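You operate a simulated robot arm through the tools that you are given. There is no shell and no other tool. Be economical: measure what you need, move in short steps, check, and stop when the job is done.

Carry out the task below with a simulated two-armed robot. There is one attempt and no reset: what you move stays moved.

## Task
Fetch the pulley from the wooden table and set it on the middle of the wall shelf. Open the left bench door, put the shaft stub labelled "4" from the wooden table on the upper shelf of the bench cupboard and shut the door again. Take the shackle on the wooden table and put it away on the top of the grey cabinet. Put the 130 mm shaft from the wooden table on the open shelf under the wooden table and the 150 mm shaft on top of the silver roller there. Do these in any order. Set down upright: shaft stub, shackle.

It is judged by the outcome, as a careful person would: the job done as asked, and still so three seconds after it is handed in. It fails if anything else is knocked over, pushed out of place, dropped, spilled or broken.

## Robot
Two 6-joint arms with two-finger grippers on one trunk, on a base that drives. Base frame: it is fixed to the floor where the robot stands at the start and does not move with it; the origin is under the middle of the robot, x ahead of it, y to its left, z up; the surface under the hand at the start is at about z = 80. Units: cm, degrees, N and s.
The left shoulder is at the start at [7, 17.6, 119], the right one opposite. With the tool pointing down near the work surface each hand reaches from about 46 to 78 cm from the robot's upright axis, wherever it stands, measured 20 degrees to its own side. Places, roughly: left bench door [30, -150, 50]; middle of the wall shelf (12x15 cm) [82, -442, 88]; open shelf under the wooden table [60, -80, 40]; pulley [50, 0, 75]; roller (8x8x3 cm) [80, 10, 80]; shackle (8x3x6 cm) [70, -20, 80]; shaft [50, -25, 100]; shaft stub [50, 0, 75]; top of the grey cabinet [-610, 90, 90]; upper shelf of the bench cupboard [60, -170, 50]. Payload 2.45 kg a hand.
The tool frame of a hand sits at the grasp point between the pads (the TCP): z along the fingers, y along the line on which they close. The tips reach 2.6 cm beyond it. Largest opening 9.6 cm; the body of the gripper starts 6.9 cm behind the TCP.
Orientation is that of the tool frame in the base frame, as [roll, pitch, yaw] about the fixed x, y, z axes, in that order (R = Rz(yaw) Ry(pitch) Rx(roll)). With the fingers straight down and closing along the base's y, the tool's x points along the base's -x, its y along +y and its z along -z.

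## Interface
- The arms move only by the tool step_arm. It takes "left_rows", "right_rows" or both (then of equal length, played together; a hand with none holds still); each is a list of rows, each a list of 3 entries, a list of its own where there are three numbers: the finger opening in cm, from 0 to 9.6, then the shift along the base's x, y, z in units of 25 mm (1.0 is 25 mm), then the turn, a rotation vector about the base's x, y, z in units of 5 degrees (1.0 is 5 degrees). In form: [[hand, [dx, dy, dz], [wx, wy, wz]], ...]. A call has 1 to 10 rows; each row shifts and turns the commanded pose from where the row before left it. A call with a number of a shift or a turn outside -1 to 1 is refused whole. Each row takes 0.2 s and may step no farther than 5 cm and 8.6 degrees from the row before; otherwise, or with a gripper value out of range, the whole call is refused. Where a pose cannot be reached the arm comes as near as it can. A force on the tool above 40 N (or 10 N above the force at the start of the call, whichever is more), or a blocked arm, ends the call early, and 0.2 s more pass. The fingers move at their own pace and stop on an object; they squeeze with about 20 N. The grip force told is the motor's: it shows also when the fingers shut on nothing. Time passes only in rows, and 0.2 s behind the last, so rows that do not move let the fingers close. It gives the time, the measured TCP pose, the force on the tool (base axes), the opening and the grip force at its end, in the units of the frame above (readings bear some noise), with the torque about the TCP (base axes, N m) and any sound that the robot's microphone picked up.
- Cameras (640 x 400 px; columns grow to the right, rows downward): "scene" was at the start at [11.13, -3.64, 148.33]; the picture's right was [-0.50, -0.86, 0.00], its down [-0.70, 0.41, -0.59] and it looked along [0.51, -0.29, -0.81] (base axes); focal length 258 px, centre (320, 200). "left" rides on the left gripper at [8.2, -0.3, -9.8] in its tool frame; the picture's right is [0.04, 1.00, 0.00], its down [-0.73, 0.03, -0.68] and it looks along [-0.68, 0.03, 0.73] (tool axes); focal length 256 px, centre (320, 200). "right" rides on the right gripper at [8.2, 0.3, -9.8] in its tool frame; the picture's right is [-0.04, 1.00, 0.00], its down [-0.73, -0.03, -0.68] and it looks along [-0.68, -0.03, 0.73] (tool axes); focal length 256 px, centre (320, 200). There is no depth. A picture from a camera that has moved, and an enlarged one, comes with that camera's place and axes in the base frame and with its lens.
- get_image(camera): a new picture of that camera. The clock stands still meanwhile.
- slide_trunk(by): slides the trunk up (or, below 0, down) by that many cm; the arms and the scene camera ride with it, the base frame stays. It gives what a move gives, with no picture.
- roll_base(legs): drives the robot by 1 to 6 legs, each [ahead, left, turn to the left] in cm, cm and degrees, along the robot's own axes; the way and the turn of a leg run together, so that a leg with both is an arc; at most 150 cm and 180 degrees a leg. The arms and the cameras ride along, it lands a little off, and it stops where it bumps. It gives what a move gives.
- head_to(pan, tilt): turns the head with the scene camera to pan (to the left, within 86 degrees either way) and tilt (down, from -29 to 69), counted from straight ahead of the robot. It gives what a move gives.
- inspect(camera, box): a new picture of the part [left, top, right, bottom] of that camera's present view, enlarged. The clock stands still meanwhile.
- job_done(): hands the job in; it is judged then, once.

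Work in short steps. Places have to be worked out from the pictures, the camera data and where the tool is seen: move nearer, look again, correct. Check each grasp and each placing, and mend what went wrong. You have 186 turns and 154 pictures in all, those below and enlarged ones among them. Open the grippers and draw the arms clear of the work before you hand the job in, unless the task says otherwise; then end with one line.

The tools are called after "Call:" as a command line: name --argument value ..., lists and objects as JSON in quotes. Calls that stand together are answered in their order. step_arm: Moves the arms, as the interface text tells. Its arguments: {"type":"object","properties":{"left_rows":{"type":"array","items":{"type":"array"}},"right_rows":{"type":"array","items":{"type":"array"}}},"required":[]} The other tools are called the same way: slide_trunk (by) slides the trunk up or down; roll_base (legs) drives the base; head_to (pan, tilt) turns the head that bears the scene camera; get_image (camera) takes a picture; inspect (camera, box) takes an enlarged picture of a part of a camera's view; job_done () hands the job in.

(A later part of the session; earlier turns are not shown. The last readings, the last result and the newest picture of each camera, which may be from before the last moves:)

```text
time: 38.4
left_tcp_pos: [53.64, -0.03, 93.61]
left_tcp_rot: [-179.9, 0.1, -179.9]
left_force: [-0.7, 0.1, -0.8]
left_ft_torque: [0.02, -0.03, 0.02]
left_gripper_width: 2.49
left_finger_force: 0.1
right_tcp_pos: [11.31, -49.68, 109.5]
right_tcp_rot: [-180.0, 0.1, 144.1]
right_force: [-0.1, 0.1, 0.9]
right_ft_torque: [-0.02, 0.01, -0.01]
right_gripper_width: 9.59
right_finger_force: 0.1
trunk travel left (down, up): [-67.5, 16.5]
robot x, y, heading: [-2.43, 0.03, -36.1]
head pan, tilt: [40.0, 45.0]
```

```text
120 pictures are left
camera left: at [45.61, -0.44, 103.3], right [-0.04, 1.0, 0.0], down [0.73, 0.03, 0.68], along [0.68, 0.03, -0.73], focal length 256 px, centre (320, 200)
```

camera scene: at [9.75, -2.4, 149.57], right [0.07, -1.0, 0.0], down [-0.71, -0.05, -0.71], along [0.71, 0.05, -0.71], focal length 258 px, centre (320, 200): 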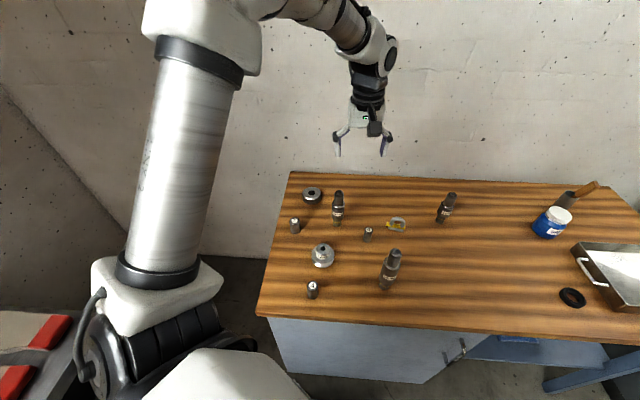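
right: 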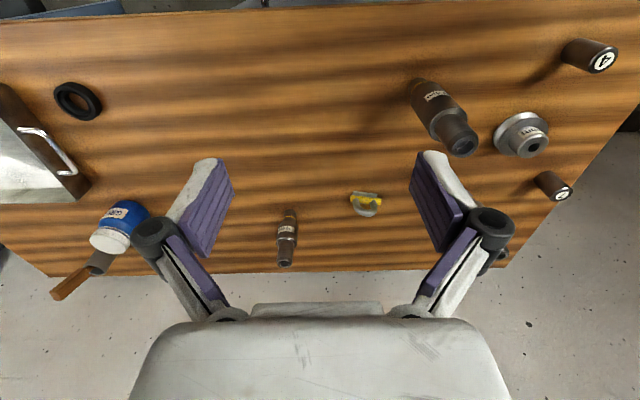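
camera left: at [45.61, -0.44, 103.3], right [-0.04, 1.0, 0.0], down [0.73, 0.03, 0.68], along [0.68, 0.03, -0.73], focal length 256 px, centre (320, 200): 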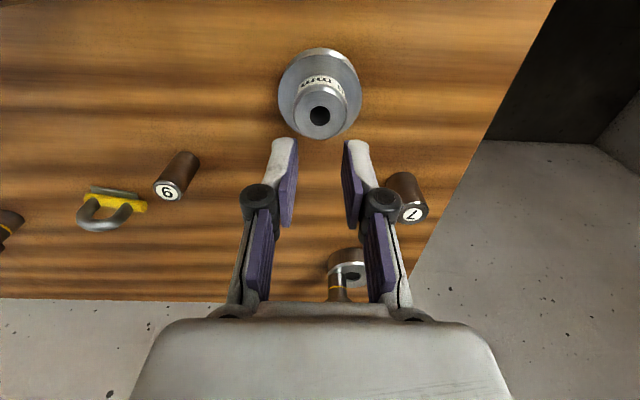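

It slipped off; the pulley still stands in place at [53.8,-0.1]. I will grip lower, around the flange (about 7.2 cm), with the hand fully open.

Call:
step_arm --left_rows '[[9.6, [0.05, 0, 0], [0, 0, 0]], [9.6, [0, 0, -1], [0, 0, 0]], [9.6, [0, 0, -1], [0, 0, 0]], [9.6, [0, 0, -1], [0, 0, 0]], [9.6, [0, 0, -1], [0, 0, 0]], [9.6, [0, 0, -0.1], [0, 0, 0]], [9.6, [0, 0, 0], [0, 0, 0]]]'

Call:
get_image --camera "left"

Call:
inspect --camera "scene" --box '[270, 200, 390, 280]'

```text
time: 40.0
left_tcp_pos: [53.99, -0.0, 83.19]
left_tcp_rot: [-180.0, 0.0, -179.9]
left_force: [-0.1, 0.2, 0.3]
left_ft_torque: [-0.02, -0.01, -0.02]
left_gripper_width: 9.6
left_finger_force: 0.1
right_tcp_pos: [11.35, -49.8, 109.38]
right_tcp_rot: [180.0, 0.0, 144.1]
right_force: [-0.2, 0.3, -0.1]
right_ft_torque: [-0.01, -0.03, 0.02]
right_gripper_width: 9.59
right_finger_force: 0.1
trunk travel left (down, up): [-67.5, 16.5]
robot x, y, heading: [-2.28, -0.05, -35.9]
head pan, tilt: [40.0, 45.0]
```

```text
119 pictures are left
camera left: at [45.98, -0.46, 93.0], right [-0.04, 1.0, 0.0], down [0.73, 0.03, 0.68], along [0.68, 0.03, -0.73], focal length 256 px, centre (320, 200)
```

left: 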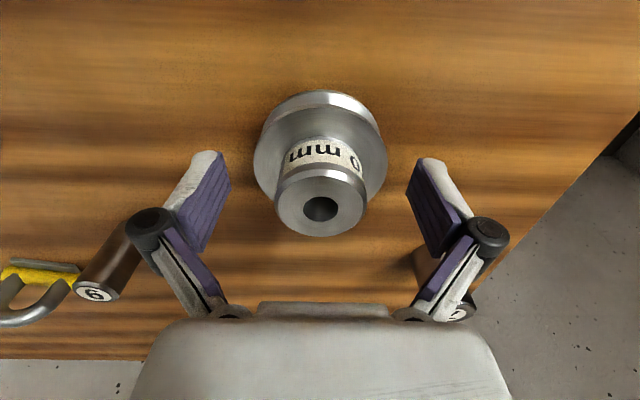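

```text
5.00 times, centred on (330, 240) of scene
camera zoom: at [9.75, -2.41, 149.57], right [0.07, -1.0, 0.0], down [-0.71, -0.05, -0.71], along [0.71, 0.05, -0.71], focal length 1288 px, centre (270, 0)
```

zoom: 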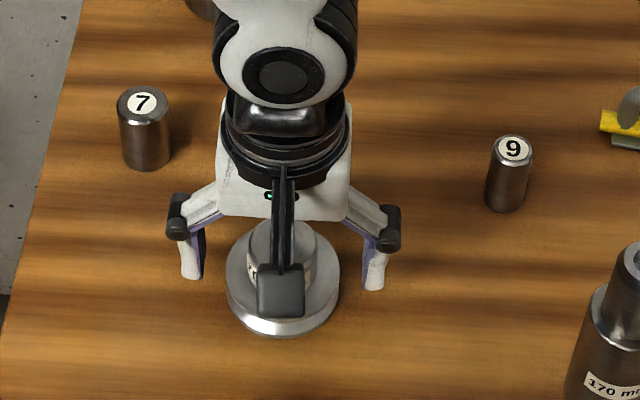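

The fingers straddle the flange. I close and lift very slowly to test.

Call:
step_arm --left_rows '[[6, [0, 0, -0.08], [0, 0, 0]], [6, [0, 0, 0], [0, 0, 0]], [6, [0, 0, 0], [0, 0, 0]], [6, [0, 0, 0.1], [0, 0, 0]], [6, [0, 0, 0.1], [0, 0, 0]], [6, [0, 0, 0.1], [0, 0, 0]], [6, [0, 0, 0], [0, 0, 0]]]'

Call:
get_image --camera "left"

```text
time: 41.6
left_tcp_pos: [54.02, -0.2, 83.81]
left_tcp_rot: [180.0, 0.1, -179.9]
left_force: [0.4, 0.1, -3.9]
left_ft_torque: [0.01, 0.0, 0.04]
left_gripper_width: 6.89
left_finger_force: 20.1
right_tcp_pos: [11.38, -49.76, 109.38]
right_tcp_rot: [-180.0, 0.0, 144.1]
right_force: [0.6, -0.8, -0.1]
right_ft_torque: [0.0, -0.01, 0.01]
right_gripper_width: 9.61
right_finger_force: 0.1
trunk travel left (down, up): [-67.5, 16.5]
robot x, y, heading: [-1.69, 0.28, -35.7]
head pan, tilt: [40.0, 45.0]
```

```text
117 pictures are left
camera left: at [46.01, -0.48, 93.5], right [-0.04, 1.0, 0.0], down [0.73, 0.03, 0.68], along [0.68, 0.03, -0.73], focal length 256 px, centre (320, 200)
```

left: 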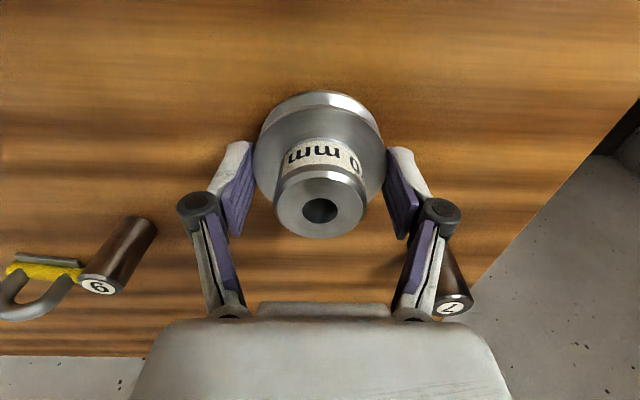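

It holds with about 4 N. I lift gently further and watch.

Call:
step_arm --left_rows '[[6, [0, 0, 0.2], [0, 0, 0]], [6, [0, 0, 0.4], [0, 0, 0]], [6, [0, 0, 0.6], [0, 0, 0]], [6, [0, 0, 0.6], [0, 0, 0]], [6, [0, 0, 0], [0, 0, 0]]]'

Call:
inspect --camera "scene" --box '[270, 180, 390, 260]'

```text
time: 42.8
left_tcp_pos: [54.09, -0.08, 88.31]
left_tcp_rot: [180.0, 0.1, -179.9]
left_force: [0.6, 0.2, -3.4]
left_ft_torque: [0.03, -0.02, 0.01]
left_gripper_width: 6.94
left_finger_force: 19.5
right_tcp_pos: [11.39, -49.83, 109.44]
right_tcp_rot: [-180.0, 0.0, 144.1]
right_force: [-1.0, 0.8, -0.1]
right_ft_torque: [0.03, -0.01, 0.03]
right_gripper_width: 9.6
right_finger_force: 0.0
trunk travel left (down, up): [-67.5, 16.5]
robot x, y, heading: [-2.54, -0.14, -35.8]
head pan, tilt: [40.0, 45.0]
```

```text
5.00 times, centred on (330, 220) of scene
camera zoom: at [9.85, -2.42, 149.56], right [0.07, -1.0, 0.0], down [-0.71, -0.05, -0.71], along [0.7, 0.05, -0.71], focal length 1288 px, centre (270, 100)
```

zoom: 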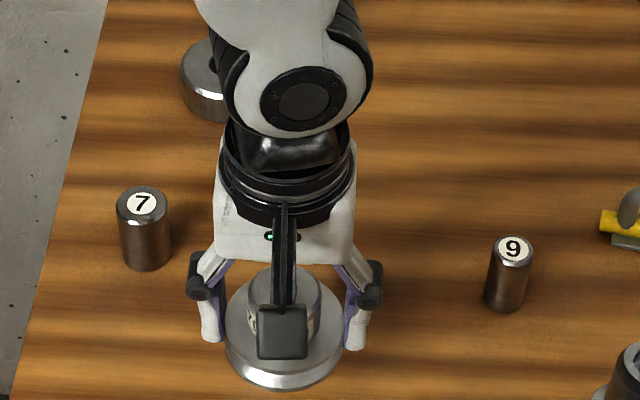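

The pulley is held. I lift it to z≈113, then re-stand the robot facing the table for the right hand to take the shackle.

Call:
step_arm --left_rows '[[6, [0, 0, 0.7], [0, 0, 0]], [6, [0, 0, 1], [0, 0, 0]], [6, [0, -0.5, 1], [0, 0, 0]], [6, [0, -0.5, 1], [0, 0, 0]], [6, [0, -0.5, 1], [0, 0, 0]], [6, [0, -0.5, 1], [0, 0, 0]], [6, [0, -0.5, 1], [0, 0, 0]], [6, [0, -0.5, 1], [0, 0, 0]], [6, [0, -0.5, 1], [0, 0, 0]], [6, [0, -0.5, 1], [0, 0, 0]]]'

Call:
roll_base --legs '[[12, -7, 0], [0, 0, 36]]'

Call:
head_to --pan -10 --tilt 48

Call:
get_image --camera "scene"

Call:
get_image --camera "right"

```text
time: 45.0
left_tcp_pos: [53.92, -10.09, 112.38]
left_tcp_rot: [-179.9, 0.0, 180.0]
left_force: [0.1, 0.0, -3.3]
left_ft_torque: [0.03, 0.0, -0.02]
left_gripper_width: 6.92
left_finger_force: 20.0
right_tcp_pos: [11.31, -49.73, 109.45]
right_tcp_rot: [179.8, 0.0, 144.0]
right_force: [-1.1, -0.9, 0.0]
right_ft_torque: [0.02, -0.02, 0.0]
right_gripper_width: 9.61
right_finger_force: 0.1
trunk travel left (down, up): [-67.5, 16.5]
robot x, y, heading: [-2.43, -0.16, -35.7]
head pan, tilt: [40.0, 45.0]
```

```text
time: 48.0
left_tcp_pos: [55.07, 11.64, 112.43]
left_tcp_rot: [180.0, 0.0, -144.5]
left_force: [0.7, 0.3, -2.5]
left_ft_torque: [0.03, 0.02, -0.02]
left_gripper_width: 6.91
left_finger_force: 20.1
right_tcp_pos: [43.25, -45.52, 109.33]
right_tcp_rot: [180.0, 0.0, 179.5]
right_force: [-0.5, 0.0, 0.3]
right_ft_torque: [-0.03, 0.0, -0.04]
right_gripper_width: 9.63
right_finger_force: 0.0
trunk travel left (down, up): [-67.5, 16.5]
robot x, y, heading: [3.57, -13.35, -0.4]
head pan, tilt: [40.0, 45.0]
```

```text
time: 49.2
left_tcp_pos: [55.03, 11.53, 112.39]
left_tcp_rot: [180.0, 0.0, -144.4]
left_force: [-0.3, 0.4, -2.9]
left_ft_torque: [-0.02, -0.02, -0.03]
left_gripper_width: 6.92
left_finger_force: 20.3
right_tcp_pos: [43.43, -45.54, 109.42]
right_tcp_rot: [180.0, 0.0, 179.6]
right_force: [-0.1, 0.2, 0.1]
right_ft_torque: [-0.01, 0.02, -0.02]
right_gripper_width: 9.59
right_finger_force: 0.0
trunk travel left (down, up): [-67.5, 16.5]
robot x, y, heading: [3.73, -12.9, -0.7]
head pan, tilt: [-10.0, 48.0]
```

```text
115 pictures are left
camera scene: at [16.07, -14.31, 149.15], right [-0.18, -0.98, 0.0], down [-0.73, 0.13, -0.67], along [0.66, -0.12, -0.74], focal length 258 px, centre (320, 200)
```

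scene: 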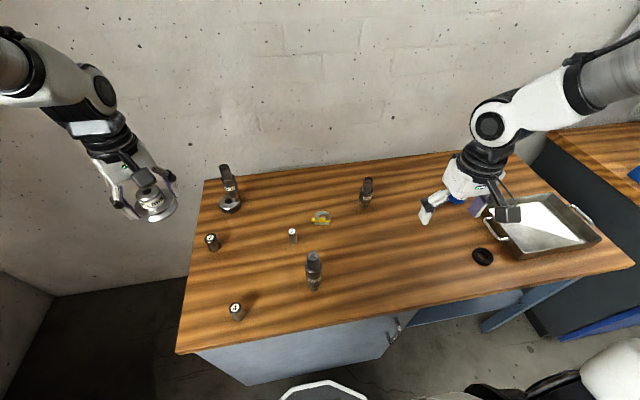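

```text
114 pictures are left
camera right: at [35.11, -45.13, 119.31], right [0.05, 1.0, 0.0], down [0.73, -0.03, 0.68], along [0.68, -0.03, -0.73], focal length 256 px, centre (320, 200)
```

right: 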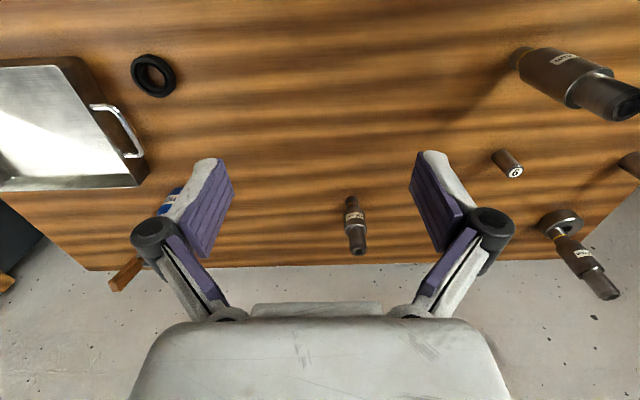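

The base still clears the table. I zoom on the shackle to see how it stands.

Call:
inspect --camera "scene" --box '[280, 180, 400, 260]'

Call:
step_arm --right_rows '[[7, [1, 1, 0], [0, 0, 0]], [7, [1, 1, 0], [0, 0, 0]], [7, [1, 1, 0], [0, 0, 0]], [7, [1, 1, 0], [0, 0, 0]], [7, [1, 1, 0], [0, 0, 0]], [7, [1, 1, 0], [0, 0, 0]], [7, [1, 1, 0], [0, 0, 0]], [7, [1, 1, 0], [0, 0, 0]], [7, [0.8, 0.8, 0], [0, 0, 0]]]'

Call:
get_image --camera "right"

```text
5.00 times, centred on (340, 220) of scene
camera zoom: at [16.07, -14.31, 149.15], right [-0.18, -0.98, 0.0], down [-0.73, 0.13, -0.67], along [0.66, -0.12, -0.74], focal length 1288 px, centre (220, 100)
```

zoom: 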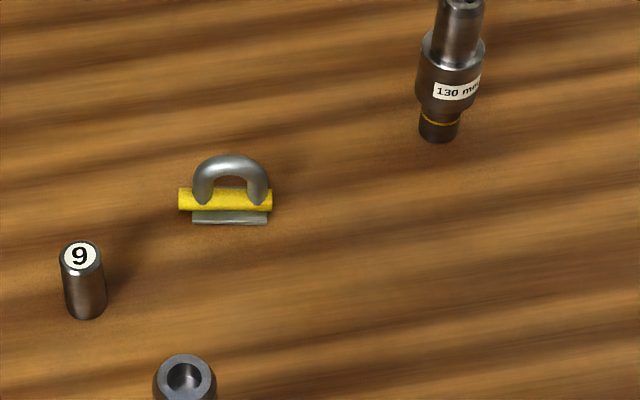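

```text
time: 51.2
left_tcp_pos: [55.21, 11.58, 112.36]
left_tcp_rot: [180.0, -0.1, -144.4]
left_force: [0.3, -0.1, -3.7]
left_ft_torque: [-0.02, 0.03, -0.04]
left_gripper_width: 6.9
left_finger_force: 19.7
right_tcp_pos: [65.47, -23.48, 109.42]
right_tcp_rot: [-179.9, -0.1, 179.7]
right_force: [-0.3, 0.4, 0.2]
right_ft_torque: [0.0, 0.0, 0.02]
right_gripper_width: 6.98
right_finger_force: 0.0
trunk travel left (down, up): [-67.5, 16.5]
robot x, y, heading: [3.55, -12.8, -0.4]
head pan, tilt: [-10.0, 48.0]
```

```text
112 pictures are left
camera right: at [57.24, -23.02, 119.43], right [0.05, 1.0, 0.0], down [0.73, -0.03, 0.68], along [0.68, -0.03, -0.74], focal length 256 px, centre (320, 200)
```

right: 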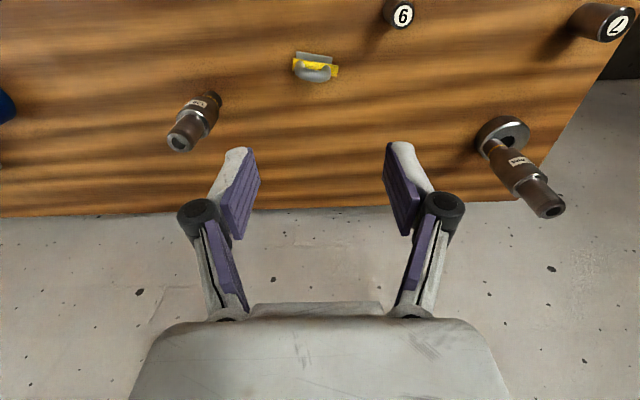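

The shackle stands near [67.1,-24.2], bow upright, its plane about 10° off the y axis. I turn the right hand +80° so it closes across the thin direction.

Call:
step_arm --right_rows '[[7, [0.1, -0.05, 0], [0, 0, 1]], [7, [0.1, -0.05, 0], [0, 0, 1]], [7, [0.1, -0.05, 0], [0, 0, 1]], [7, [0.1, -0.05, 0], [0, 0, 1]], [7, [0.1, -0.05, 0], [0, 0, 1]], [7, [0.1, 0, 0], [0, 0, 1]], [7, [0, 0, 0], [0, 0, 1]], [7, [0, 0, 0], [0, 0, 1]]]'

Call:
step_arm --right_rows '[[7, [0, 0, 0], [0, 0, 1]], [7, [0, 0, 0], [0, 0, 1]], [7, [0, 0, 0], [0, 0, 1]], [7, [0, 0, 0], [0, 0, 1]], [7, [0, 0, 0], [0, 0, 1]], [7, [0, 0, 0], [0, 0, 1]], [7, [0, 0, 0], [0, 0, 1]], [7, [0, 0, 0], [0, 0, 1]]]'

Call:
get_image --camera "right"

```text
time: 53.0
left_tcp_pos: [55.17, 11.54, 112.36]
left_tcp_rot: [180.0, 0.0, -144.4]
left_force: [0.0, -0.5, -3.6]
left_ft_torque: [0.0, -0.01, 0.01]
left_gripper_width: 6.9
left_finger_force: 19.9
right_tcp_pos: [66.86, -24.1, 109.45]
right_tcp_rot: [-179.9, -0.1, -140.4]
right_force: [-0.1, 0.1, 0.0]
right_ft_torque: [0.03, 0.0, 0.0]
right_gripper_width: 7.01
right_finger_force: 0.0
trunk travel left (down, up): [-67.5, 16.5]
robot x, y, heading: [3.76, -13.09, -0.5]
head pan, tilt: [-10.0, 48.0]
```

```text
time: 54.8
left_tcp_pos: [55.17, 11.69, 112.42]
left_tcp_rot: [180.0, 0.0, -144.4]
left_force: [-0.2, 0.0, -2.9]
left_ft_torque: [0.0, 0.01, 0.0]
left_gripper_width: 6.91
left_finger_force: 19.8
right_tcp_pos: [66.84, -24.14, 109.46]
right_tcp_rot: [179.9, 0.0, -100.3]
right_force: [-0.1, 0.5, -0.7]
right_ft_torque: [-0.01, 0.01, 0.0]
right_gripper_width: 7.01
right_finger_force: 0.0
trunk travel left (down, up): [-67.5, 16.5]
robot x, y, heading: [3.01, -13.17, -0.3]
head pan, tilt: [-10.0, 48.0]
```

```text
111 pictures are left
camera right: at [64.98, -32.08, 119.33], right [-0.98, 0.22, 0.0], down [0.16, 0.72, 0.68], along [0.15, 0.66, -0.73], focal length 256 px, centre (320, 200)
```

right: 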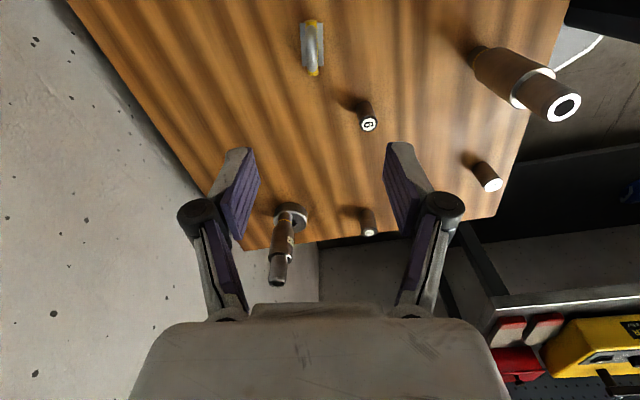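

The shackle is aligned with the fingers. I lower to z≈92 and check again.

Call:
step_arm --right_rows '[[7, [0.15, -0.1, -1], [0, 0, 0]], [7, [0, 0, -1], [0, 0, 0]], [7, [0, 0, -1], [0, 0, 0]], [7, [0, 0, -1], [0, 0, 0]], [7, [0, 0, -1], [0, 0, 0]], [7, [0, 0, -1], [0, 0, 0]], [7, [0, 0, -1], [0, 0, 0]]]'

Call:
get_image --camera "right"

Call:
inspect --camera "scene" --box '[280, 160, 400, 240]'

```text
time: 56.4
left_tcp_pos: [55.17, 11.47, 112.18]
left_tcp_rot: [-180.0, -0.2, -144.4]
left_force: [0.0, 0.5, -3.7]
left_ft_torque: [0.0, -0.01, -0.01]
left_gripper_width: 6.9
left_finger_force: 20.3
right_tcp_pos: [67.22, -24.54, 91.78]
right_tcp_rot: [180.0, 0.0, -100.3]
right_force: [-0.1, 0.5, -1.1]
right_ft_torque: [0.01, 0.02, 0.01]
right_gripper_width: 6.98
right_finger_force: 0.1
trunk travel left (down, up): [-67.5, 16.5]
robot x, y, heading: [3.3, -12.77, -0.7]
head pan, tilt: [-10.0, 48.0]
```

```text
110 pictures are left
camera right: at [65.44, -32.44, 101.67], right [-0.98, 0.22, 0.0], down [0.16, 0.72, 0.68], along [0.15, 0.66, -0.73], focal length 256 px, centre (320, 200)
```

right: 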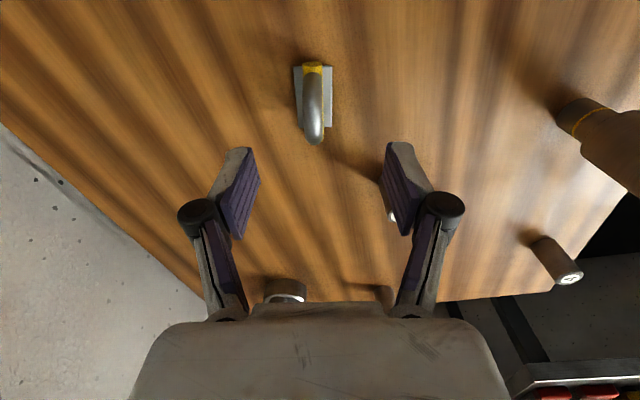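

```text
5.00 times, centred on (340, 200) of scene
camera zoom: at [16.18, -14.33, 149.14], right [-0.18, -0.98, 0.0], down [-0.73, 0.13, -0.67], along [0.66, -0.12, -0.74], focal length 1288 px, centre (220, 200)
```

zoom: 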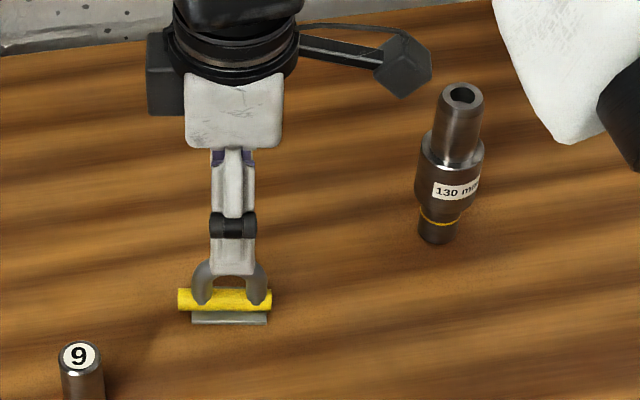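

Aligned to within 0.5 cm. I shift +0.4 in x, lower to z≈84.4 and close.

Call:
step_arm --right_rows '[[6, [0.16, -0.06, -1], [0, 0, 0]], [6, [0, 0, -1], [0, 0, 0]], [6, [0, 0, -0.95], [0, 0, 0]], [0.5, [0, 0, 0], [0, 0, 0]], [0.5, [0, 0, 0], [0, 0, 0]], [0.5, [0, 0, 0], [0, 0, 0]]]'

Call:
step_arm --right_rows '[[0.5, [0, 0, 0.2], [0, 0, 0]], [0.5, [0, 0, 0.4], [0, 0, 0]], [0.5, [0, 0, 0.8], [0, 0, 0]], [0.5, [0, 0, 1], [0, 0, 0]]]'

Call:
inspect --camera "scene" --box '[280, 160, 400, 240]'

```text
time: 57.8
left_tcp_pos: [55.2, 11.64, 112.32]
left_tcp_rot: [-180.0, 0.0, -144.4]
left_force: [-1.0, 0.3, -4.2]
left_ft_torque: [0.01, -0.01, -0.01]
left_gripper_width: 6.9
left_finger_force: 20.4
right_tcp_pos: [67.62, -24.61, 84.45]
right_tcp_rot: [-180.0, 0.1, -100.4]
right_force: [1.3, -0.2, 2.3]
right_ft_torque: [0.14, -0.01, -0.03]
right_gripper_width: 1.23
right_finger_force: 19.7
trunk travel left (down, up): [-67.5, 16.5]
robot x, y, heading: [3.42, -13.08, -0.4]
head pan, tilt: [-10.0, 48.0]
```

```text
time: 58.8
left_tcp_pos: [55.04, 11.59, 112.42]
left_tcp_rot: [-180.0, 0.0, -144.4]
left_force: [0.4, -0.7, -3.0]
left_ft_torque: [0.04, -0.02, -0.04]
left_gripper_width: 6.92
left_finger_force: 20.3
right_tcp_pos: [67.73, -24.55, 90.61]
right_tcp_rot: [179.9, 0.0, -100.3]
right_force: [-0.8, -0.5, -1.9]
right_ft_torque: [-0.01, 0.0, 0.02]
right_gripper_width: 1.21
right_finger_force: 20.0
trunk travel left (down, up): [-67.5, 16.5]
robot x, y, heading: [3.62, -13.39, -0.5]
head pan, tilt: [-10.0, 48.0]
```

```text
5.00 times, centred on (340, 200) of scene
camera zoom: at [16.01, -14.29, 149.15], right [-0.18, -0.98, 0.0], down [-0.73, 0.13, -0.67], along [0.66, -0.12, -0.74], focal length 1288 px, centre (220, 200)
```

zoom: 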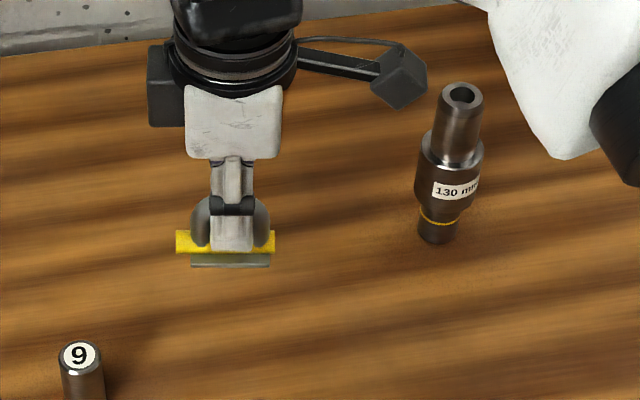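

The shackle is held. I raise the right hand and pull it nearer before driving.

Call:
step_arm --right_rows '[[0.5, [0, 0, 1], [0, 0, 0]], [0.5, [0, 0, 1], [0, 0, 0]], [0.5, [0, 0, 1], [0, 0, 0]], [0.5, [0, 0, 1], [0, 0, 0]], [0.5, [-1, 0, 1], [0, 0, 0]], [0.5, [-1, 0, 1], [0, 0, 0]], [0.5, [-1, 0, 1], [0, 0, 0]], [0.5, [-1, 0, 1], [0, 0, 0]], [0.5, [-1, 0, 0], [0, 0, 0]], [0.5, [-1, -0.5, 0], [0, 0, 0]]]'

Call:
roll_base --legs '[[-25, 0, 0], [0, 0, -90]]'

Call:
head_to --pan 0 --tilt 20

Call:
get_image --camera "scene"

```text
time: 61.0
left_tcp_pos: [55.07, 11.52, 112.47]
left_tcp_rot: [-180.0, 0.0, -144.4]
left_force: [-0.1, -0.6, -2.5]
left_ft_torque: [-0.01, -0.01, 0.0]
left_gripper_width: 6.91
left_finger_force: 19.5
right_tcp_pos: [52.79, -26.56, 110.96]
right_tcp_rot: [178.9, 3.4, -102.0]
right_force: [0.0, -0.3, -0.9]
right_ft_torque: [-0.01, 0.0, 0.0]
right_gripper_width: 1.23
right_finger_force: 20.7
trunk travel left (down, up): [-67.5, 16.5]
robot x, y, heading: [3.18, -13.23, -0.5]
head pan, tilt: [-10.0, 48.0]
```

```text
time: 66.7
left_tcp_pos: [2.36, -64.68, 112.35]
left_tcp_rot: [-180.0, 0.0, 125.1]
left_force: [-0.1, 1.0, -3.4]
left_ft_torque: [0.04, -0.03, -0.01]
left_gripper_width: 6.93
left_finger_force: 19.9
right_tcp_pos: [-35.63, -62.15, 111.29]
right_tcp_rot: [179.3, 3.4, 167.6]
right_force: [0.7, -0.7, -1.7]
right_ft_torque: [0.0, -0.01, 0.02]
right_gripper_width: 1.22
right_finger_force: 20.4
trunk travel left (down, up): [-67.5, 16.5]
robot x, y, heading: [-21.84, -12.79, -90.9]
head pan, tilt: [-10.0, 48.0]
```

```text
time: 67.6
left_tcp_pos: [2.28, -64.6, 112.33]
left_tcp_rot: [-180.0, 0.0, 125.1]
left_force: [0.3, 0.2, -3.2]
left_ft_torque: [-0.02, 0.0, -0.04]
left_gripper_width: 6.89
left_finger_force: 20.1
right_tcp_pos: [-35.69, -62.2, 111.37]
right_tcp_rot: [179.3, 3.6, 167.5]
right_force: [-0.1, 0.6, -1.4]
right_ft_torque: [0.0, -0.01, -0.01]
right_gripper_width: 1.21
right_finger_force: 19.8
trunk travel left (down, up): [-67.5, 16.5]
robot x, y, heading: [-21.96, -12.64, -91.0]
head pan, tilt: [0.0, 20.0]
```

```text
107 pictures are left
camera scene: at [-22.16, -27.17, 153.42], right [-1.0, 0.01, 0.0], down [0.01, 0.34, -0.94], along [-0.01, -0.94, -0.34], focal length 258 px, centre (320, 200)
```

scene: 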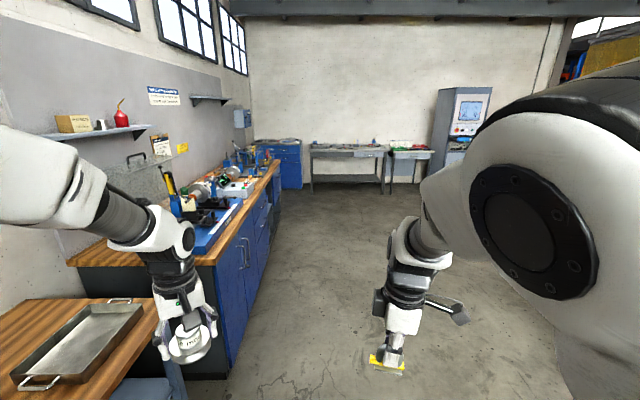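

I zoom on the far left end, where the wall shelf at about y −442 should be.

Call:
inspect --camera "scene" --box '[190, 80, 330, 200]'

```text
3.33 times, centred on (260, 140) of scene
camera zoom: at [-22.16, -27.17, 153.42], right [-1.0, 0.01, 0.0], down [0.01, 0.34, -0.94], along [-0.01, -0.94, -0.34], focal length 859 px, centre (520, 400)
```

zoom: 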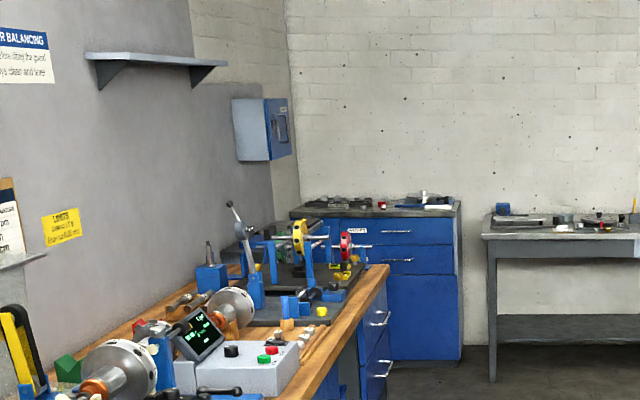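

No shelf is obvious at that spot yet; there is an empty wall shelf higher up on the left wall. I drive down the aisle and look again.

Call:
roll_base --legs '[[150, 0, 0], [100, 0, 1]]'

Call:
head_to --pan 35 --tilt 10

Call:
get_image --camera "scene"

```text
time: 79.8
left_tcp_pos: [2.31, -313.86, 112.39]
left_tcp_rot: [-179.9, -0.1, 125.8]
left_force: [0.0, -1.3, -3.9]
left_ft_torque: [0.01, 0.0, 0.01]
left_gripper_width: 6.89
left_finger_force: 19.5
right_tcp_pos: [-35.64, -311.79, 111.26]
right_tcp_rot: [179.3, 3.5, 168.2]
right_force: [-0.1, -0.1, -1.1]
right_ft_torque: [0.02, 0.02, 0.0]
right_gripper_width: 1.23
right_finger_force: 19.4
trunk travel left (down, up): [-67.5, 16.5]
robot x, y, heading: [-21.96, -262.12, -90.1]
head pan, tilt: [0.0, 20.0]
```

```text
time: 80.8
left_tcp_pos: [2.37, -313.86, 112.37]
left_tcp_rot: [179.9, 0.0, 125.8]
left_force: [-0.7, -1.2, -2.8]
left_ft_torque: [-0.01, -0.02, 0.02]
left_gripper_width: 6.89
left_finger_force: 20.0
right_tcp_pos: [-35.7, -311.81, 111.49]
right_tcp_rot: [179.2, 3.7, 168.3]
right_force: [0.0, 0.6, -1.7]
right_ft_torque: [-0.03, 0.02, -0.01]
right_gripper_width: 1.23
right_finger_force: 20.0
trunk travel left (down, up): [-67.5, 16.5]
robot x, y, heading: [-22.11, -262.34, -90.1]
head pan, tilt: [35.0, 10.0]
```

```text
105 pictures are left
camera scene: at [-17.22, -274.94, 155.06], right [-0.82, -0.57, 0.0], down [-0.1, 0.14, -0.98], along [0.56, -0.81, -0.17], focal length 258 px, centre (320, 200)
```

scene: 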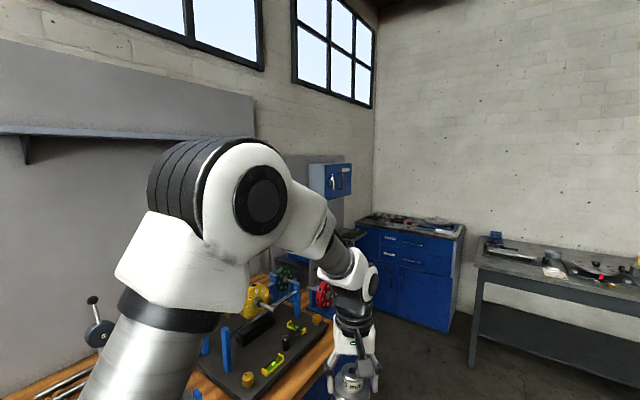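

Something like a small bracket sits near (348,232), under the blue wall box. I zoom in.

Call:
inspect --camera "scene" --box '[280, 150, 400, 270]'

Call:
roll_base --legs '[[100, 0, 0]]'

Call:
head_to --pan 55 --tilt 25

Call:
get_image --camera "scene"

```text
3.33 times, centred on (340, 210) of scene
camera zoom: at [-17.22, -274.94, 155.06], right [-0.82, -0.57, 0.0], down [-0.1, 0.14, -0.98], along [0.56, -0.81, -0.17], focal length 859 px, centre (253, 167)
```

zoom: 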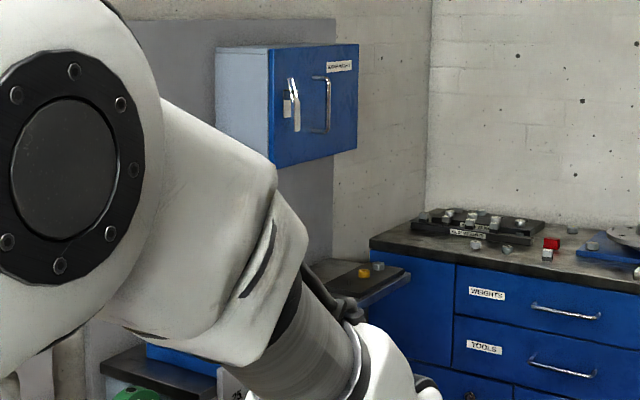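

```text
time: 86.0
left_tcp_pos: [3.36, -413.55, 112.34]
left_tcp_rot: [179.9, 0.0, 126.6]
left_force: [0.2, 0.0, -3.3]
left_ft_torque: [-0.01, 0.01, 0.06]
left_gripper_width: 6.87
left_finger_force: 20.4
right_tcp_pos: [-34.63, -412.02, 111.36]
right_tcp_rot: [179.3, 3.8, 168.9]
right_force: [-0.3, 0.3, -1.3]
right_ft_torque: [0.02, 0.02, 0.01]
right_gripper_width: 1.23
right_finger_force: 20.5
trunk travel left (down, up): [-67.5, 16.5]
robot x, y, heading: [-22.1, -361.87, -89.4]
head pan, tilt: [35.0, 10.0]
```

```text
time: 86.8
left_tcp_pos: [3.45, -413.5, 112.42]
left_tcp_rot: [180.0, 0.0, 126.6]
left_force: [0.1, 0.1, -3.5]
left_ft_torque: [0.0, 0.01, 0.0]
left_gripper_width: 6.87
left_finger_force: 19.6
right_tcp_pos: [-34.65, -412.12, 111.34]
right_tcp_rot: [179.2, 3.6, 168.9]
right_force: [0.2, 0.4, -1.5]
right_ft_torque: [0.01, 0.02, -0.01]
right_gripper_width: 1.22
right_finger_force: 20.0
trunk travel left (down, up): [-67.5, 16.5]
robot x, y, heading: [-21.98, -362.1, -89.4]
head pan, tilt: [55.0, 25.0]
```

```text
103 pictures are left
camera scene: at [-14.5, -372.6, 152.63], right [-0.57, -0.82, 0.0], down [-0.35, 0.24, -0.91], along [0.75, -0.51, -0.42], focal length 258 px, centre (320, 200)
```

scene: 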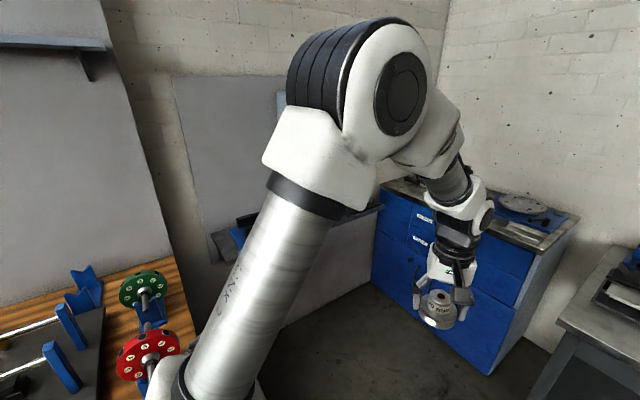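

There is a small shelf at about z 88 behind the arm. I go a bit farther, turn to face it and look.

Call:
roll_base --legs '[[48, 0, 0], [0, 0, 69]]'

Call:
head_to --pan 0 --tilt 32

Call:
get_image --camera "scene"

```text
time: 92.6
left_tcp_pos: [35.67, -406.09, 112.32]
left_tcp_rot: [180.0, 0.1, -166.0]
left_force: [0.2, 0.2, -3.8]
left_ft_torque: [0.01, -0.02, -0.02]
left_gripper_width: 6.86
left_finger_force: 19.3
right_tcp_pos: [19.5, -440.81, 111.3]
right_tcp_rot: [179.1, 3.7, -123.6]
right_force: [-0.2, 0.8, -2.0]
right_ft_torque: [-0.02, 0.01, -0.02]
right_gripper_width: 1.24
right_finger_force: 19.3
trunk travel left (down, up): [-67.5, 16.5]
robot x, y, heading: [-21.51, -410.33, -21.8]
head pan, tilt: [55.0, 25.0]
```

```text
time: 93.9
left_tcp_pos: [35.56, -406.12, 112.41]
left_tcp_rot: [180.0, 0.0, -166.1]
left_force: [0.2, -0.3, -2.2]
left_ft_torque: [0.0, 0.0, -0.04]
left_gripper_width: 6.87
left_finger_force: 19.7
right_tcp_pos: [19.49, -440.85, 111.37]
right_tcp_rot: [179.2, 3.8, -123.6]
right_force: [0.3, 1.2, -1.5]
right_ft_torque: [-0.04, -0.01, -0.03]
right_gripper_width: 1.23
right_finger_force: 20.0
trunk travel left (down, up): [-67.5, 16.5]
robot x, y, heading: [-21.33, -409.98, -21.8]
head pan, tilt: [0.0, 32.0]
```

```text
102 pictures are left
camera scene: at [-8.64, -415.16, 151.51], right [-0.37, -0.93, 0.0], down [-0.49, 0.2, -0.85], along [0.79, -0.32, -0.53], focal length 258 px, centre (320, 200)
```

scene: 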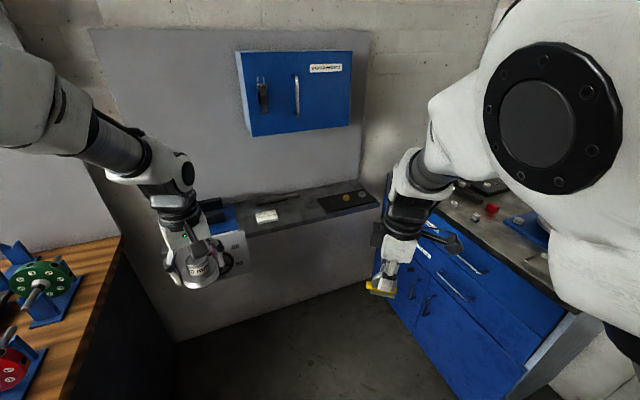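

The wall shelf is in view with things at both ends. I zoom in on it.

Call:
inspect --camera "scene" --box '[180, 160, 400, 290]'

```text
2.91 times, centred on (290, 225) of scene
camera zoom: at [-8.64, -415.16, 151.51], right [-0.37, -0.93, 0.0], down [-0.49, 0.2, -0.85], along [0.79, -0.32, -0.53], focal length 749 px, centre (407, 127)
```

zoom: 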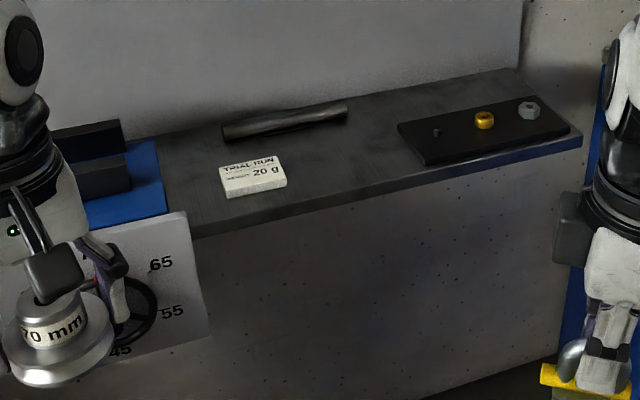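

The middle of the shelf is free near [81,-442], z≈88, between a white card and a black tray; a blue box hangs above from z≈119. I drive in closer.

Call:
roll_base --legs '[[41, -9, 0]]'

Call:
head_to --pan 0 --tilt 45

Call:
get_image --camera "scene"

Call:
get_image --camera "left"

```text
time: 96.5
left_tcp_pos: [70.14, -430.15, 112.44]
left_tcp_rot: [-179.9, 0.0, -166.0]
left_force: [0.1, 0.7, -3.0]
left_ft_torque: [-0.01, 0.0, 0.01]
left_gripper_width: 6.89
left_finger_force: 20.1
right_tcp_pos: [54.13, -464.74, 111.36]
right_tcp_rot: [179.4, 3.8, -123.9]
right_force: [-0.3, 0.2, -1.2]
right_ft_torque: [0.01, 0.02, 0.02]
right_gripper_width: 1.2
right_finger_force: 19.4
trunk travel left (down, up): [-67.5, 16.5]
robot x, y, heading: [13.26, -433.66, -22.1]
head pan, tilt: [0.0, 32.0]
```

```text
time: 97.2
left_tcp_pos: [70.28, -430.29, 112.42]
left_tcp_rot: [-180.0, -0.1, -166.1]
left_force: [-0.1, -0.3, -3.5]
left_ft_torque: [0.01, 0.03, -0.03]
left_gripper_width: 6.91
left_finger_force: 19.5
right_tcp_pos: [54.23, -464.84, 111.38]
right_tcp_rot: [179.2, 3.7, -123.7]
right_force: [0.6, 2.0, -1.4]
right_ft_torque: [-0.01, 0.03, 0.03]
right_gripper_width: 1.23
right_finger_force: 19.8
trunk travel left (down, up): [-67.5, 16.5]
robot x, y, heading: [13.12, -433.84, -22.0]
head pan, tilt: [0.0, 45.0]
```

```text
100 pictures are left
camera scene: at [25.31, -438.82, 149.56], right [-0.38, -0.93, 0.0], down [-0.66, 0.27, -0.71], along [0.65, -0.27, -0.71], focal length 258 px, centre (320, 200)
```

scene: 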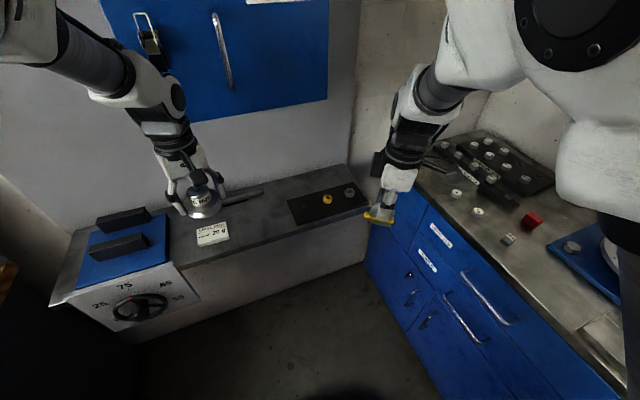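

```text
99 pictures are left
camera left: at [62.57, -432.57, 122.07], right [-0.28, 0.96, 0.0], down [0.71, 0.2, 0.68], along [0.65, 0.19, -0.73], focal length 256 px, centre (320, 200)
```

left: 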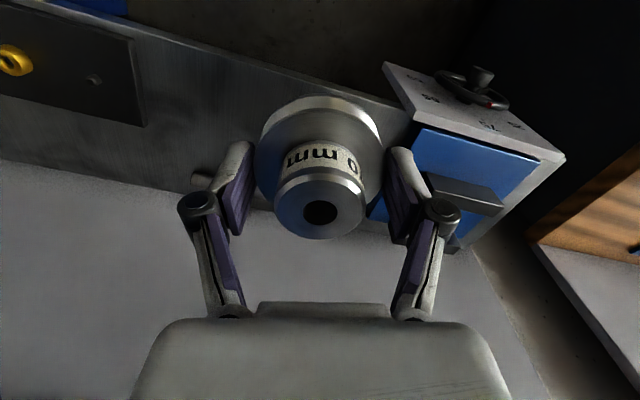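

Target spot is [80.5,-441.7]. I move sideways first, lower to z≈95 in front of the shelf edge, then look.

Call:
step_arm --left_rows '[[6, [0, -0.92, 0], [0, 0, 0]], [6, [0, -0.92, 0], [0, 0, 0]], [6, [0, -0.92, 0], [0, 0, 0]], [6, [0, -0.92, 0], [0, 0, 0]], [6, [0, -0.9, 0], [0, 0, 0]], [6, [0, 0, -1], [0, 0, 0]], [6, [0, 0, -1], [0, 0, 0]], [6, [0, 0, -1], [0, 0, 0]], [6, [0, 0, -1], [0, 0, 0]], [6, [0, 0, -1], [0, 0, 0]]]'

Call:
get_image --camera "scene"

Call:
get_image --camera "left"

```text
time: 99.4
left_tcp_pos: [70.15, -441.62, 99.87]
left_tcp_rot: [179.9, -0.1, -166.2]
left_force: [-0.7, 1.0, -2.8]
left_ft_torque: [0.0, 0.06, 0.01]
left_gripper_width: 6.87
left_finger_force: 19.8
right_tcp_pos: [54.02, -464.85, 111.35]
right_tcp_rot: [179.2, 3.7, -123.8]
right_force: [0.9, -0.6, -1.7]
right_ft_torque: [0.02, 0.02, -0.06]
right_gripper_width: 1.21
right_finger_force: 19.8
trunk travel left (down, up): [-67.5, 16.5]
robot x, y, heading: [13.32, -433.69, -22.2]
head pan, tilt: [0.0, 45.0]
```

```text
98 pictures are left
camera scene: at [25.35, -438.83, 149.56], right [-0.38, -0.93, 0.0], down [-0.66, 0.27, -0.71], along [0.65, -0.27, -0.71], focal length 258 px, centre (320, 200)
```

scene: 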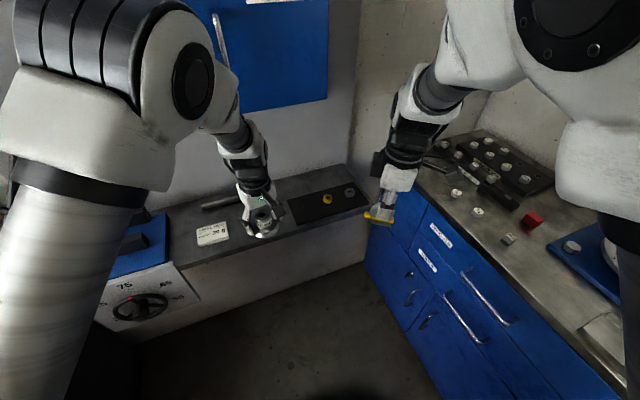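

```text
97 pictures are left
camera left: at [62.57, -443.99, 109.54], right [-0.28, 0.96, 0.0], down [0.71, 0.2, 0.68], along [0.65, 0.19, -0.73], focal length 256 px, centre (320, 200)
```

left: 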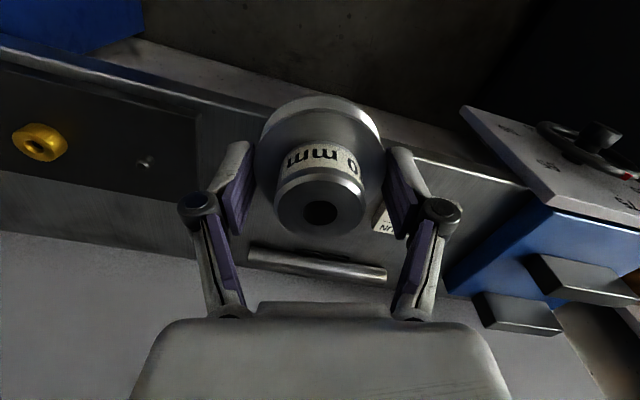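

Clear so far. I lower 5 cm more and then move forward over the spot.

Call:
step_arm --left_rows '[[6, [0, 0, -1], [0, 0, 0]], [6, [0, 0, -1], [0, 0, 0]], [6, [0.8, 0, 0], [0, 0, 0]], [6, [0.8, 0, 0], [0, 0, 0]], [6, [0.8, 0, 0], [0, 0, 0]], [6, [0.8, 0, 0], [0, 0, 0]], [6, [0.8, 0, 0], [0, 0, 0]], [6, [0, 0, 0], [0, 0, 0]]]'

Call:
inspect --camera "scene" --box '[180, 80, 380, 280]'

Call:
get_image --camera "left"

```text
time: 101.2
left_tcp_pos: [80.3, -441.58, 95.0]
left_tcp_rot: [-179.9, -0.1, -166.1]
left_force: [0.4, -0.2, -3.0]
left_ft_torque: [0.0, 0.03, -0.01]
left_gripper_width: 6.87
left_finger_force: 20.4
right_tcp_pos: [54.12, -464.9, 111.32]
right_tcp_rot: [179.2, 3.6, -123.8]
right_force: [-0.3, 0.5, -1.5]
right_ft_torque: [-0.02, 0.0, 0.01]
right_gripper_width: 1.23
right_finger_force: 20.3
trunk travel left (down, up): [-67.5, 16.5]
robot x, y, heading: [12.64, -433.64, -22.0]
head pan, tilt: [0.0, 45.0]
```

```text
2.00 times, centred on (280, 180) of scene
camera zoom: at [25.2, -438.81, 149.57], right [-0.38, -0.93, 0.0], down [-0.66, 0.27, -0.71], along [0.65, -0.27, -0.71], focal length 515 px, centre (400, 240)
```

zoom: 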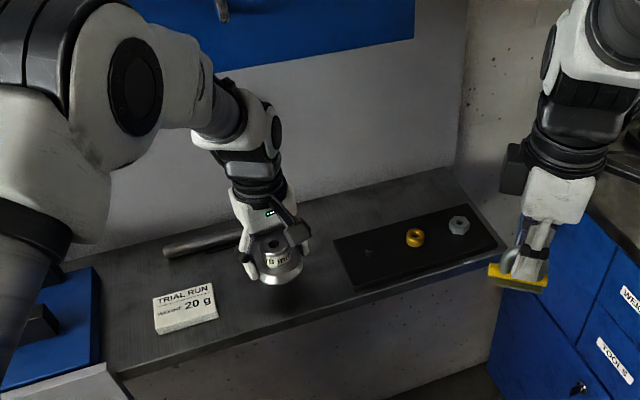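

```text
95 pictures are left
camera left: at [72.64, -443.95, 104.63], right [-0.28, 0.96, 0.0], down [0.71, 0.2, 0.68], along [0.65, 0.19, -0.73], focal length 256 px, centre (320, 200)
```

left: 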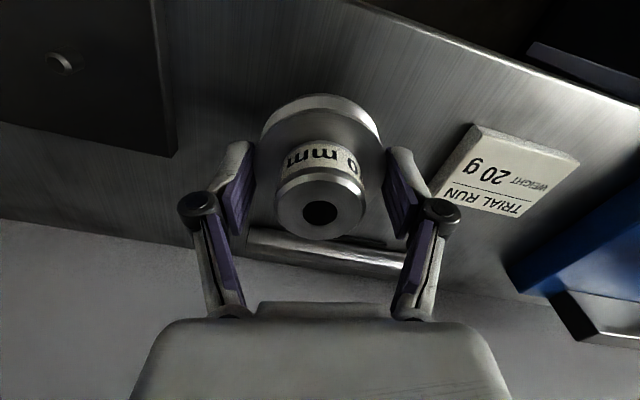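

The spot is clear. I lower toward the shelf.

Call:
step_arm --left_rows '[[6, [0, 0, -0.8], [0, 0, 0]], [6, [0, 0, -0.4], [0, 0, 0]], [6, [0, 0, -0.12], [0, 0, 0]], [6, [0, 0, 0], [0, 0, 0]]]'

Call:
inspect --camera "scene" --box '[230, 160, 340, 240]'

```text
time: 102.2
left_tcp_pos: [80.25, -441.6, 91.61]
left_tcp_rot: [-179.9, -0.1, -166.1]
left_force: [-0.6, -0.3, -3.7]
left_ft_torque: [0.02, 0.01, 0.01]
left_gripper_width: 6.87
left_finger_force: 20.0
right_tcp_pos: [54.09, -464.73, 111.33]
right_tcp_rot: [179.2, 3.7, -123.8]
right_force: [0.1, -0.5, -1.5]
right_ft_torque: [-0.04, -0.02, 0.01]
right_gripper_width: 1.21
right_finger_force: 20.2
trunk travel left (down, up): [-67.5, 16.5]
robot x, y, heading: [13.18, -434.1, -22.1]
head pan, tilt: [0.0, 45.0]
```

```text
5.00 times, centred on (285, 200) of scene
camera zoom: at [25.3, -438.8, 149.56], right [-0.38, -0.93, 0.0], down [-0.66, 0.27, -0.71], along [0.65, -0.27, -0.71], focal length 1288 px, centre (495, 200)
```

zoom: 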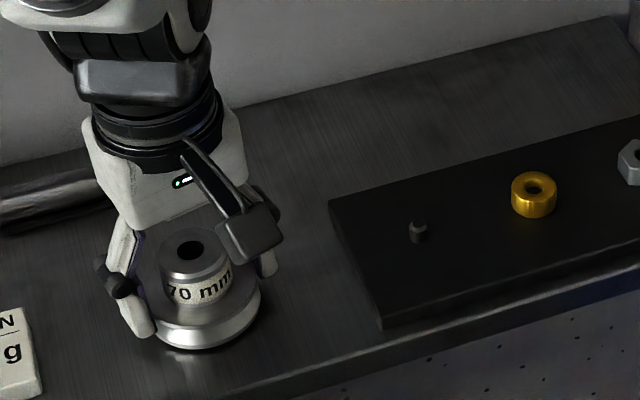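

Very near; I continue in 2–3 mm steps until the weight comes off.

Call:
step_arm --left_rows '[[6, [0, 0, -0.1], [0, 0, 0]], [6, [0, 0, -0.08], [0, 0, 0]], [6, [0, 0, 0], [0, 0, 0]]]'

```text
time: 103.0
left_tcp_pos: [80.11, -441.78, 91.17]
left_tcp_rot: [-180.0, 0.0, -166.2]
left_force: [2.5, 2.1, 5.1]
left_ft_torque: [0.06, 0.16, -0.04]
left_gripper_width: 6.88
left_finger_force: 19.7
right_tcp_pos: [54.19, -464.81, 111.32]
right_tcp_rot: [179.3, 3.7, -123.8]
right_force: [-0.8, -0.4, -1.3]
right_ft_torque: [0.0, 0.01, -0.02]
right_gripper_width: 1.22
right_finger_force: 19.7
trunk travel left (down, up): [-67.5, 16.5]
robot x, y, heading: [12.99, -433.8, -22.2]
head pan, tilt: [0.0, 45.0]
```

Contact (+5 N). I open to 9.6, and rise straight up once clear.

Call:
step_arm --left_rows '[[7.5, [0, 0, 0], [0, 0, 0]], [9.4, [0, 0, 0], [0, 0, 0]], [9.4, [0, 0, 0.2], [0, 0, 0]], [9.4, [0, 0, 0.6], [0, 0, 0]], [9.4, [0, 0, 1], [0, 0, 0]], [9.4, [-0.8, 0, 0.2], [0, 0, 0]], [9.4, [-1, 0, 0], [0, 0, 0]], [9.4, [-1, 0, 0.5], [0, 0, 0]], [9.4, [-1, 0, 1], [0, 0, 0]], [9.4, [-1, 0, 1], [0, 0, 0]]]'

Call:
inspect --camera "scene" --box '[180, 130, 380, 280]'

```text
time: 105.2
left_tcp_pos: [68.03, -441.27, 102.22]
left_tcp_rot: [-179.7, -1.1, -165.3]
left_force: [-0.2, 0.0, -0.5]
left_ft_torque: [0.03, -0.01, 0.01]
left_gripper_width: 9.42
left_finger_force: 0.0
right_tcp_pos: [53.94, -464.61, 111.42]
right_tcp_rot: [179.4, 3.7, -123.8]
right_force: [0.2, 0.2, -2.4]
right_ft_torque: [0.02, 0.0, 0.03]
right_gripper_width: 1.2
right_finger_force: 20.1
trunk travel left (down, up): [-67.5, 16.5]
robot x, y, heading: [13.23, -433.87, -21.9]
head pan, tilt: [0.0, 45.0]
```

```text
2.67 times, centred on (280, 205) of scene
camera zoom: at [25.03, -438.76, 149.58], right [-0.38, -0.93, 0.0], down [-0.65, 0.27, -0.71], along [0.66, -0.27, -0.71], focal length 687 px, centre (427, 187)
```

zoom: 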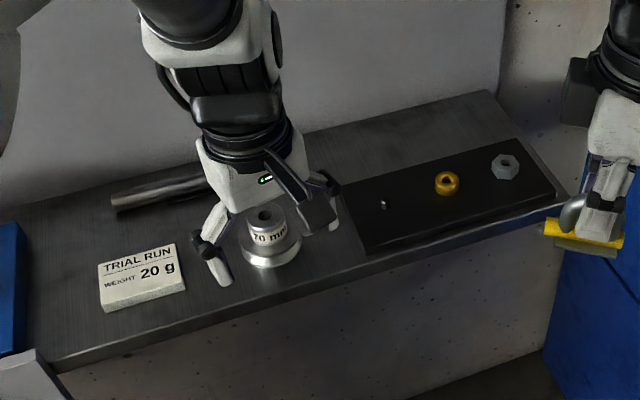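

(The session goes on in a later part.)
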